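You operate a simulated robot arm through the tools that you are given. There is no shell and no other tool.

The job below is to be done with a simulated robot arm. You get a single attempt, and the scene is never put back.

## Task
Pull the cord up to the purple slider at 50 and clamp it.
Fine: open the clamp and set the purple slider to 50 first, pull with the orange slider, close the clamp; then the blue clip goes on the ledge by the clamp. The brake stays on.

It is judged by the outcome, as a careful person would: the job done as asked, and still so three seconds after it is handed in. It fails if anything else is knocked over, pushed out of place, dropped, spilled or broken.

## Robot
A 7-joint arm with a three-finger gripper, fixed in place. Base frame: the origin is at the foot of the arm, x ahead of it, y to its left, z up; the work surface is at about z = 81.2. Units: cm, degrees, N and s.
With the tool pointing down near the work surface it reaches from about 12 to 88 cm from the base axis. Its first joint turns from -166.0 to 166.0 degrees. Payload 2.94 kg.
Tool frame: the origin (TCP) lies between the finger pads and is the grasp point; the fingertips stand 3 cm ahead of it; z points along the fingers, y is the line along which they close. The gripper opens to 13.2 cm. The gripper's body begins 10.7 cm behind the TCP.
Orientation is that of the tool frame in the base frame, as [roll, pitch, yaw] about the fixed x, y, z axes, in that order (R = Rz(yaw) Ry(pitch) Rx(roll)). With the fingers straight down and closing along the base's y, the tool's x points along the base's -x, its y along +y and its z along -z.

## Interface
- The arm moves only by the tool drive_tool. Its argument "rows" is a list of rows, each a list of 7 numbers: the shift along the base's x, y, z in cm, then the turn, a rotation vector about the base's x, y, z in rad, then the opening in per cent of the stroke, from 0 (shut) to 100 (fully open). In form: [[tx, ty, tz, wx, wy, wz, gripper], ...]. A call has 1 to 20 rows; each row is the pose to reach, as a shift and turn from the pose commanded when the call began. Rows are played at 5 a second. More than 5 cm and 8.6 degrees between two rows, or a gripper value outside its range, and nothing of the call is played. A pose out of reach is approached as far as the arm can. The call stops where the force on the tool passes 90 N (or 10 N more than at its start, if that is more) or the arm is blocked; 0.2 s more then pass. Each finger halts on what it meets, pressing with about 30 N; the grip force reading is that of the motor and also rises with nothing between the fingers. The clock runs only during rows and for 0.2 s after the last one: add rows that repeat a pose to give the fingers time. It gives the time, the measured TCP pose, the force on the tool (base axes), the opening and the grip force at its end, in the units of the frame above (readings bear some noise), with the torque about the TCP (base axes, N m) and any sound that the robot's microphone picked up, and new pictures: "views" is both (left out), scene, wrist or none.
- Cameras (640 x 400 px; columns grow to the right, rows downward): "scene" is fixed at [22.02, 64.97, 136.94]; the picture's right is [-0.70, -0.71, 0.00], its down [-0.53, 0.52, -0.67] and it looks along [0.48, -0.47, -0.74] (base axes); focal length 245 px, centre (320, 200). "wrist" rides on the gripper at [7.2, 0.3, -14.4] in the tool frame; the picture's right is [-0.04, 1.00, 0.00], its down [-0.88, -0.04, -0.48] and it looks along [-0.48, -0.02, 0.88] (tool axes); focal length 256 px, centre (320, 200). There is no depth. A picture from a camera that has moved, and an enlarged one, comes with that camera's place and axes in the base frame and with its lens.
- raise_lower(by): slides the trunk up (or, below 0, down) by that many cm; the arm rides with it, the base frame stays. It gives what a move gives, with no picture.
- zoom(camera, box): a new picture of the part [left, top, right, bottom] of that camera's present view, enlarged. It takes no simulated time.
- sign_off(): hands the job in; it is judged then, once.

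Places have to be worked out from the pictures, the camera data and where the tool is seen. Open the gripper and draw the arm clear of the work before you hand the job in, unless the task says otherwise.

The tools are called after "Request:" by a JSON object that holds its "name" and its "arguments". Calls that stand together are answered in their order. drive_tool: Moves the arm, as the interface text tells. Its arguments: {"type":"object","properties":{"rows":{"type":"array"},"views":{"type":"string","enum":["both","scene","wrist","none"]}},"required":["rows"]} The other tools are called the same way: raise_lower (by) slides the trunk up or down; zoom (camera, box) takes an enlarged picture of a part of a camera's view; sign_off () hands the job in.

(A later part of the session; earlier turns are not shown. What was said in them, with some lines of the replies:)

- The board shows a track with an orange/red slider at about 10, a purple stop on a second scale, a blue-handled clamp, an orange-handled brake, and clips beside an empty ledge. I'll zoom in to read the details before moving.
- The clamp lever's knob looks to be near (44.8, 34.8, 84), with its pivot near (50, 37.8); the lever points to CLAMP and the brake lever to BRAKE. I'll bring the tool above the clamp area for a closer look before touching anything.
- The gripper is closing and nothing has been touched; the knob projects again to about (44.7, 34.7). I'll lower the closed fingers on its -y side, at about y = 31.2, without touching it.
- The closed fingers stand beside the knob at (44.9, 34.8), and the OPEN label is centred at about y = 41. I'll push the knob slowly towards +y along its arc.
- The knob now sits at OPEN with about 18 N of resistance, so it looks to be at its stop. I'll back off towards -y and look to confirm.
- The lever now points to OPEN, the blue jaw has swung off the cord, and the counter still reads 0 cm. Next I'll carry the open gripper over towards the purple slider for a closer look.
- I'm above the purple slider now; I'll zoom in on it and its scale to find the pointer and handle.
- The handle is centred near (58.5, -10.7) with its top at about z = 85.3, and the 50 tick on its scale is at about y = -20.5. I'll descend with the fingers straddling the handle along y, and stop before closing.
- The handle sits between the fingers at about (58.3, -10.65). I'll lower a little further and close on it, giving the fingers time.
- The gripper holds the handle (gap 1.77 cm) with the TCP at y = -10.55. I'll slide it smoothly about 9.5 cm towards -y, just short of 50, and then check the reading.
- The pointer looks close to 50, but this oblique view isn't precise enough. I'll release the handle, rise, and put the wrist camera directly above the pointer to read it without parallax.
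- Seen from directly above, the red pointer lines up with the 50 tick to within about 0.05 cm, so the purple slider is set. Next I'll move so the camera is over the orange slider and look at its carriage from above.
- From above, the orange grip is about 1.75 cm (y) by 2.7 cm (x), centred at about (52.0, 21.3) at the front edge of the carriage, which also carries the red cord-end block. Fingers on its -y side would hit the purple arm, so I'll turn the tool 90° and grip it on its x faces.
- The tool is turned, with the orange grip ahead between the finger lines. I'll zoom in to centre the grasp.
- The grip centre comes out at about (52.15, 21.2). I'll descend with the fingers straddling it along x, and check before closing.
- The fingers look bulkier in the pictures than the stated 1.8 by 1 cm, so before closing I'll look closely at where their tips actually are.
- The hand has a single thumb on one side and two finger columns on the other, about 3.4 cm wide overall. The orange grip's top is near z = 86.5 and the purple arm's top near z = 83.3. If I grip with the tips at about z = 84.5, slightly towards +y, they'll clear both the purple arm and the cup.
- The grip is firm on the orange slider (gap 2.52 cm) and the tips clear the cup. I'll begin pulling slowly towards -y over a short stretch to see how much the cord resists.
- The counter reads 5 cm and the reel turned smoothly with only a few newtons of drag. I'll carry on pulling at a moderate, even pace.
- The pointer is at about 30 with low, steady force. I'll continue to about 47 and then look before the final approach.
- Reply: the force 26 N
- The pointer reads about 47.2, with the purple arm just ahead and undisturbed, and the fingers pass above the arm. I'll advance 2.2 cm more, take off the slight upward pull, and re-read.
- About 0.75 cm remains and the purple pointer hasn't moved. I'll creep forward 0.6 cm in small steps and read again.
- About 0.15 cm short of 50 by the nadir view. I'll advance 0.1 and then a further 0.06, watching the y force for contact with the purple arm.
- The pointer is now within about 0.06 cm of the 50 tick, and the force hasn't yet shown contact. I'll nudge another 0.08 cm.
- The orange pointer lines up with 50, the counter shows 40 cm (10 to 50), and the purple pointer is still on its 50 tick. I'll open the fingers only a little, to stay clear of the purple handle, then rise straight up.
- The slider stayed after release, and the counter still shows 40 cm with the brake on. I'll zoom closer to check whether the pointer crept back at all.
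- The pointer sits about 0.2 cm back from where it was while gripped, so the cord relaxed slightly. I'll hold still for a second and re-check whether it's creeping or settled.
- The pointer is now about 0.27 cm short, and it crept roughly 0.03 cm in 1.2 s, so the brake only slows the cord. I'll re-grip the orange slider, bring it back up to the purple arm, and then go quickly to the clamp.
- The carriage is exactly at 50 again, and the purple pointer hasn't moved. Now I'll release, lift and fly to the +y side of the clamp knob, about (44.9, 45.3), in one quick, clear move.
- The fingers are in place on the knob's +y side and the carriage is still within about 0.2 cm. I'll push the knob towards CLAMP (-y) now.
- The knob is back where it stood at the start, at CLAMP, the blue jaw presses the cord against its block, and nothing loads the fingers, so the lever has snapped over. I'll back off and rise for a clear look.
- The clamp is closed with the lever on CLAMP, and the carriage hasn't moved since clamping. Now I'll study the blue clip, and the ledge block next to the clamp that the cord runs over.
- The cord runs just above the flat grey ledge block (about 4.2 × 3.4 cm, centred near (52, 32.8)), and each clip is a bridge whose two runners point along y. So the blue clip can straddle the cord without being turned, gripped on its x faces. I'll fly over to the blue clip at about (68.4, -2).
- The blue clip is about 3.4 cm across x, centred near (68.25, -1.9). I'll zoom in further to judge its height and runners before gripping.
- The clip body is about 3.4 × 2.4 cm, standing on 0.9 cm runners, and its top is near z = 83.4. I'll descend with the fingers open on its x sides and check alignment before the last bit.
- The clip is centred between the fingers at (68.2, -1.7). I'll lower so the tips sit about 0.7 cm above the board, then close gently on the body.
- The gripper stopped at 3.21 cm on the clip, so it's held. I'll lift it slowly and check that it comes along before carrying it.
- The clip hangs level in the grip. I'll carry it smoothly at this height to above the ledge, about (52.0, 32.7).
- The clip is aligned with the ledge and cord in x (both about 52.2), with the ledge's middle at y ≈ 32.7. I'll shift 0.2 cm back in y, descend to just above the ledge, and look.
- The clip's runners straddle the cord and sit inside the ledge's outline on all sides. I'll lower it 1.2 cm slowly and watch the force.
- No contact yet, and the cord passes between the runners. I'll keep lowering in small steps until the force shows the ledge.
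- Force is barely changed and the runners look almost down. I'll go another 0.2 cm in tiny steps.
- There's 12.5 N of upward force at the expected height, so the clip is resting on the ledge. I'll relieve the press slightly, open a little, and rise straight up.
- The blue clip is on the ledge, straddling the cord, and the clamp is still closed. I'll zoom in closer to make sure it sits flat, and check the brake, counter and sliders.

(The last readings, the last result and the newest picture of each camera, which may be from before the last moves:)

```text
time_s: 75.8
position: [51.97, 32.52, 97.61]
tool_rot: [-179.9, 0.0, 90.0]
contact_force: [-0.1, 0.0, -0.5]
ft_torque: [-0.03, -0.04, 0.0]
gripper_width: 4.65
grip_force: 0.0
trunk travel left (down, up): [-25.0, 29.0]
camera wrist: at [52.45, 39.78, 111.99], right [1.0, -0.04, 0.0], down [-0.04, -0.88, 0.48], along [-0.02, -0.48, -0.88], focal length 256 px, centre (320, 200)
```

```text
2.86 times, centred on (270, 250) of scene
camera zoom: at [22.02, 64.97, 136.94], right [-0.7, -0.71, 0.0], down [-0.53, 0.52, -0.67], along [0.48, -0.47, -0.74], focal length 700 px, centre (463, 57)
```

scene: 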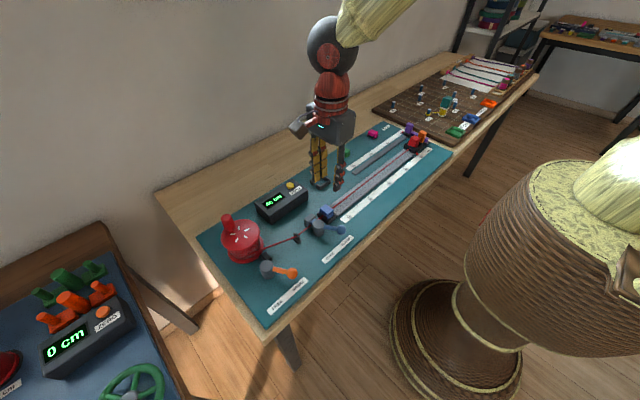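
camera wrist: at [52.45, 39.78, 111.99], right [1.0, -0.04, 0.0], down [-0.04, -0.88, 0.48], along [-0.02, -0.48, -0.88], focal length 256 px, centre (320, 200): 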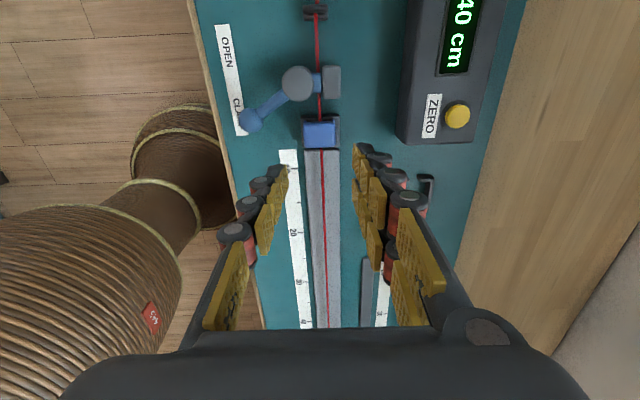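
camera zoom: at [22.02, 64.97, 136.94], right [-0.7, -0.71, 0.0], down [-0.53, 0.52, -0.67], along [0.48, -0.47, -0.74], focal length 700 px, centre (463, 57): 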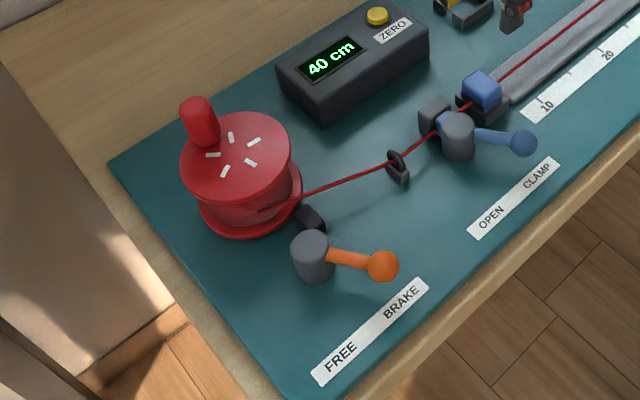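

The clip sits flat and straddles the cord, the brake is still on BRAKE, and the counter shows 40 cm. I'll fly back over the sliders for a straight-down reading of both pointers before finishing.

Request:
{"name": "drive_tool", "arguments": {"rows": [[0, -2, 0.5, 0, 0, 0, 35], [0, -5.5, 1, 0, 0, 0, 35], [0, -9.5, 1, 0, 0, 0, 35], [0, -13.5, 1, 0, 0, 0, 35], [0, -17.5, 1, 0, 0, 0, 35], [0, -21.5, 1, 0, 0, 0, 35], [0, -25.5, 1, 0, 0, 0, 35], [0, -29.5, 1, 0, 0, 0, 35], [0, -33.5, 1, 0, 0, 0, 35], [0, -37.5, 1, 0, 0, 0, 35], [0, -41.5, 1, 0, 0, 0, 35], [-1, -45.5, 1, 0, 0, 0, 35], [-2, -49, 1, 0, 0, 0, 35], [-2.5, -51.5, 1, 0, 0, 0, 35], [-2.5, -51.5, 1, 0, 0, 0, 35], [-2.5, -51.5, 1, 0, 0, 0, 35]]}}

Request:
{"name": "zoom", "arguments": {"camera": "wrist", "box": [270, 30, 340, 100]}}

Request:
{"name": "zoom", "arguments": {"camera": "wrist", "box": [280, 90, 430, 190]}}

```text
time_s: 79.2
position: [49.46, -18.93, 98.64]
tool_rot: [-179.9, 0.0, 89.9]
contact_force: [0.9, 0.1, -0.6]
ft_torque: [-0.01, -0.03, -0.03]
gripper_width: 4.63
grip_force: 0.0
trunk travel left (down, up): [-25.0, 29.0]
camera wrist: at [49.96, -11.79, 113.02], right [1.0, -0.04, 0.0], down [-0.04, -0.88, 0.48], along [-0.02, -0.48, -0.88], focal length 256 px, centre (320, 200)
```

scene: 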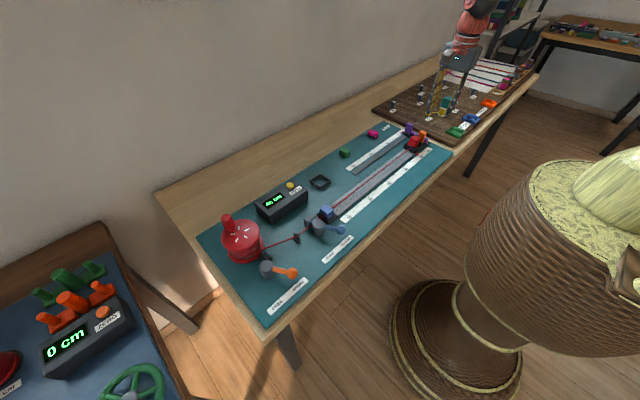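
wrist: 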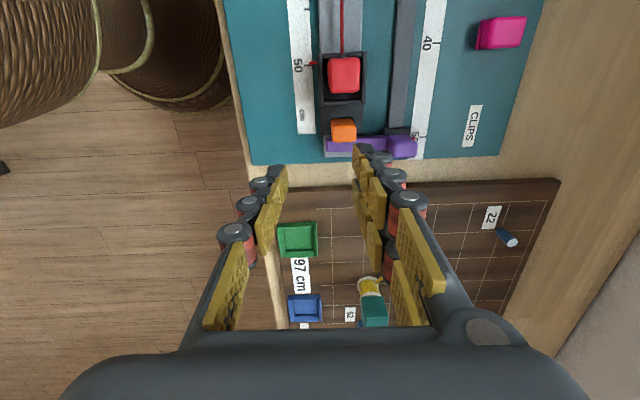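

```text
5.71 times, centred on (305, 65) of wrist
camera zoom: at [49.96, -11.79, 113.02], right [1.0, -0.04, 0.0], down [-0.04, -0.88, 0.48], along [-0.02, -0.48, -0.88], focal length 1463 px, centre (406, 971)
```

zoom: 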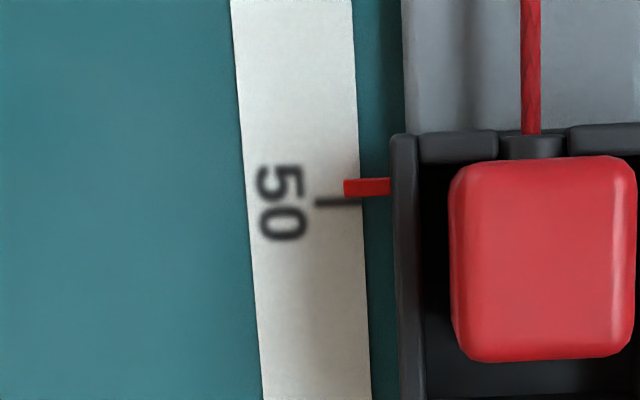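

```text
4.00 times, centred on (355, 140) of wrist
camera zoom: at [49.96, -11.79, 113.02], right [1.0, -0.04, 0.0], down [-0.04, -0.88, 0.48], along [-0.02, -0.48, -0.88], focal length 1024 px, centre (180, 440)
```

zoom: 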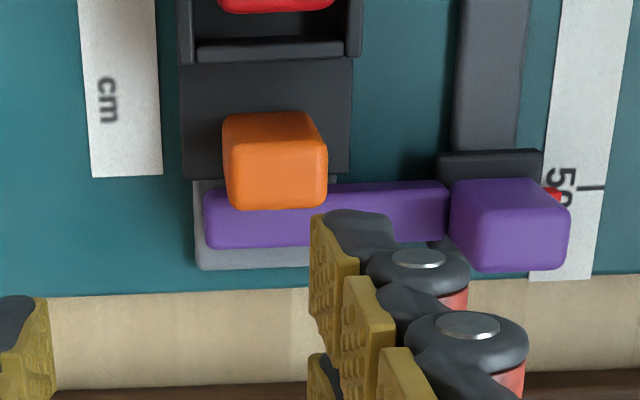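

The orange pointer reads about 49.75 and the purple pointer about 50. I'd like to know whether the carriage is really touching the purple arm, so I'll place the camera straight above the contact line.

Request:
{"name": "drive_tool", "arguments": {"rows": [[1.5, -2, 1, 0, 0, 0, 35], [3.5, -4.5, 1.5, 0, 0, 0, 35], [5, -6.5, 1.5, 0, 0, 0, 35], [6, -8, 1.5, 0, 0, 0, 35], [6, -8.2, 1.5, 0, 0, 0, 35], [6, -8.2, 1.5, 0, 0, 0, 35]], "views": "wrist"}}

Request:
{"name": "zoom", "arguments": {"camera": "wrist", "box": [260, 20, 380, 100]}}

Request:
{"name": "zoom", "arguments": {"camera": "wrist", "box": [340, 40, 400, 80]}}

```text
time_s: 80.6
position: [55.33, -26.99, 100.1]
tool_rot: [-180.0, 0.1, 90.0]
contact_force: [0.1, -0.5, 0.4]
ft_torque: [-0.02, -0.03, 0.03]
gripper_width: 4.63
grip_force: 0.0
trunk travel left (down, up): [-25.0, 29.0]
camera wrist: at [55.88, -19.87, 114.45], right [1.0, -0.04, 0.0], down [-0.04, -0.88, 0.48], along [-0.02, -0.48, -0.88], focal length 256 px, centre (320, 200)
```

wrist: 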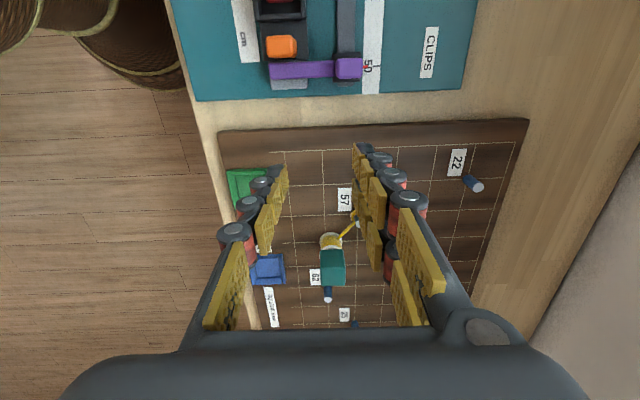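

```text
5.00 times, centred on (320, 60) of wrist
camera zoom: at [55.88, -19.87, 114.45], right [1.0, -0.04, 0.0], down [-0.04, -0.88, 0.48], along [-0.02, -0.48, -0.88], focal length 1280 px, centre (320, 900)
```

zoom: 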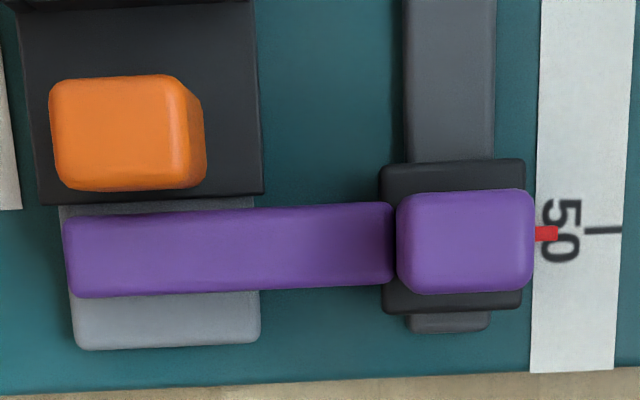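

```text
10.00 times, centred on (370, 60) of wrist
camera zoom: at [55.88, -19.87, 114.45], right [1.0, -0.04, 0.0], down [-0.04, -0.88, 0.48], along [-0.02, -0.48, -0.88], focal length 2560 px, centre (-180, 1600)
```

zoom: 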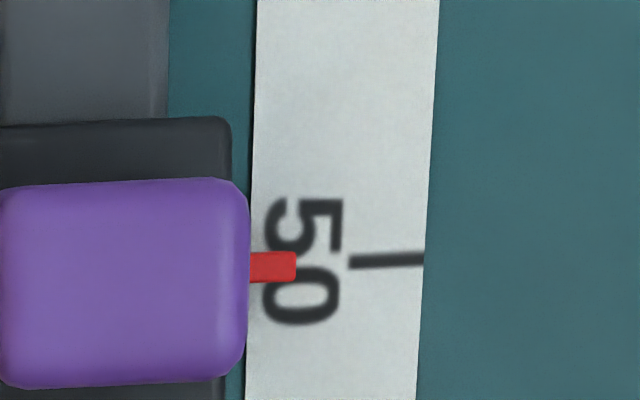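

From directly above, the purple pointer is exactly on 50 and the carriage rests about 0.2 cm short of the arm. It settled by the same amount after both pulls, before clamping, and has been steady since. I'll open the gripper, draw the arm up and clear, and take a final look.

Request:
{"name": "drive_tool", "arguments": {"rows": [[0, 0, 3, 0, 0, 0, 40], [-1, 2, 6, 0, 0, 0, 50], [-2.5, 5, 9, 0, 0, 0, 60], [-4, 8.5, 12, 0, 0, 0, 70], [-5.5, 12, 14, 0, 0, 0, 80], [-7, 15.5, 15, 0, 0, 0, 90], [-9, 19, 16, 0, 0, 0, 100], [-11, 22, 17, 0, 0, 0, 100], [-13, 25, 18, 0, 0, 0, 100], [-15, 27, 19, 0, 0, 0, 100], [-15, 27, 19, 0, 0, 0, 100], [-15, 27, 19, 0, 0, 0, 100]]}}

Request:
{"name": "zoom", "arguments": {"camera": "scene", "box": [190, 110, 470, 320]}}

Request:
{"name": "zoom", "arguments": {"camera": "scene", "box": [295, 185, 355, 235]}}

Request:
{"name": "zoom", "arguments": {"camera": "scene", "box": [370, 50, 540, 160]}}

```text
time_s: 83.2
position: [40.33, -0.09, 119.21]
tool_rot: [-180.0, 0.0, 89.8]
contact_force: [1.1, -0.2, -0.1]
ft_torque: [-0.01, 0.01, 0.01]
gripper_width: 13.2
grip_force: 0.0
trunk travel left (down, up): [-25.0, 29.0]
camera wrist: at [40.8, 7.2, 133.57], right [1.0, -0.04, 0.0], down [-0.04, -0.88, 0.48], along [-0.02, -0.48, -0.88], focal length 256 px, centre (320, 200)
```

scene: 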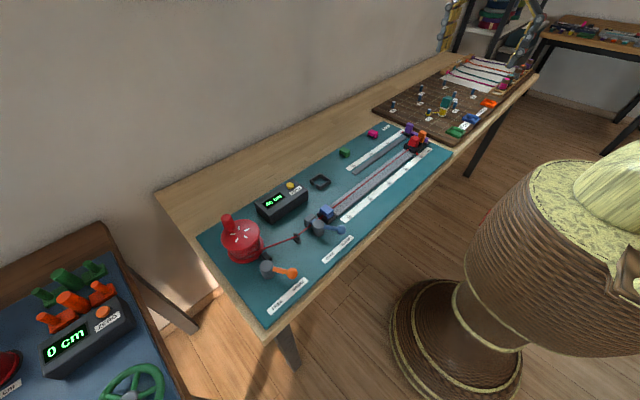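
wrist: 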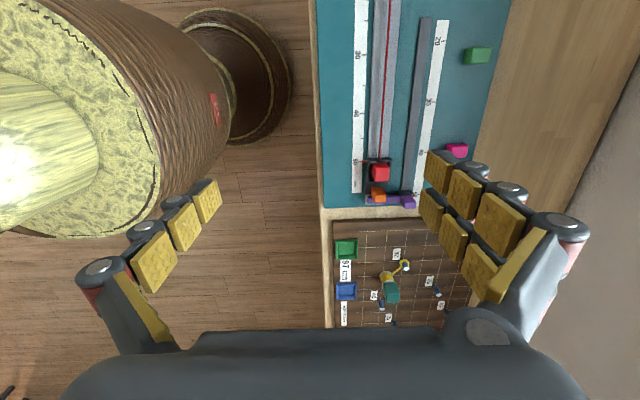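

```text
1.90 times, centred on (330, 215) of scene
camera zoom: at [22.02, 64.97, 136.94], right [-0.7, -0.71, 0.0], down [-0.53, 0.52, -0.67], along [0.48, -0.47, -0.74], focal length 467 px, centre (301, 171)
```

zoom: 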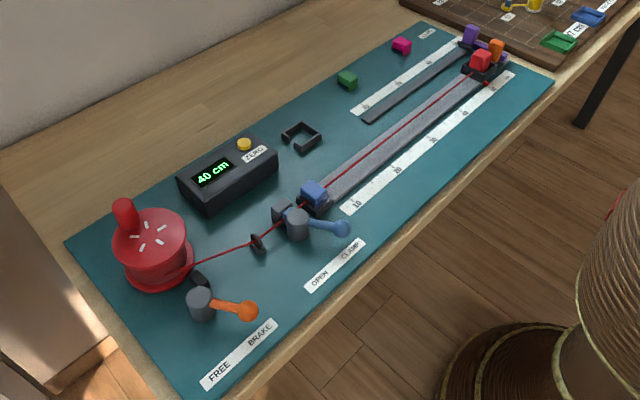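

```text
8.00 times, centred on (325, 210) of scene
camera zoom: at [22.02, 64.97, 136.94], right [-0.7, -0.71, 0.0], down [-0.53, 0.52, -0.67], along [0.48, -0.47, -0.74], focal length 1961 px, centre (280, 120)
```

zoom: 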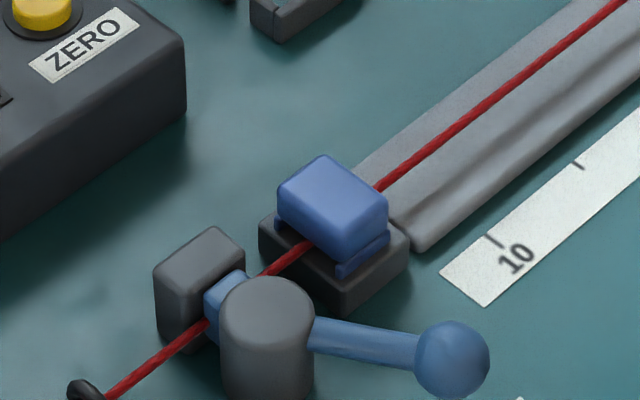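

```text
3.64 times, centred on (455, 105) of scene
camera zoom: at [22.02, 64.97, 136.94], right [-0.7, -0.71, 0.0], down [-0.53, 0.52, -0.67], along [0.48, -0.47, -0.74], focal length 891 px, centre (-171, 546)
```

zoom: 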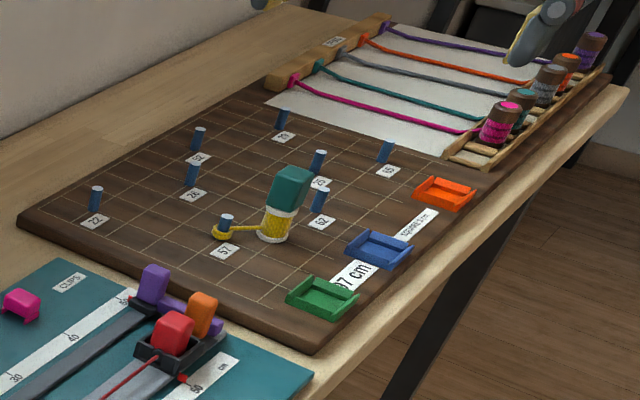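

Everything checks out: the purple slider is on 50, the cord is pulled up to it with the counter at 40 cm, and the clamp is closed. The brake is on, the blue clip is on the ledge, and nothing else has moved. The arm is clear with the gripper open, so I'm handing in the job.

Request:
{"name": "sign_off", "arguments": {}}

```text
The job is handed in.
```

The job is handed in. The cord is pulled up to the purple slider and clamped, but it settled about 0.25 cm short of 50 when I let go.

- **Purple slider:** it is at 50, read from directly above and still there after the pull.
- **Cord:** the orange slider reached 50 while I held it, then eased back to about 49.75, leaving a gap of about 0.2 cm to the purple arm. I pulled it up a second time and it settled back by about the same amount. The counter reads 40 cm, and the slider has not moved since I closed the clamp.
- **Clamp:** I opened it first and closed it after the pull. The lever is on CLAMP with the jaw pressing the cord.
- **Blue clip:** it sits flat on the grey block next to the clamp, straddling the cord. I took that block to be the ledge.
- **Brake:** it stayed on throughout.

In the last pictures nothing else on this board or the one next to it had been disturbed. The arm is drawn clear with the gripper open.
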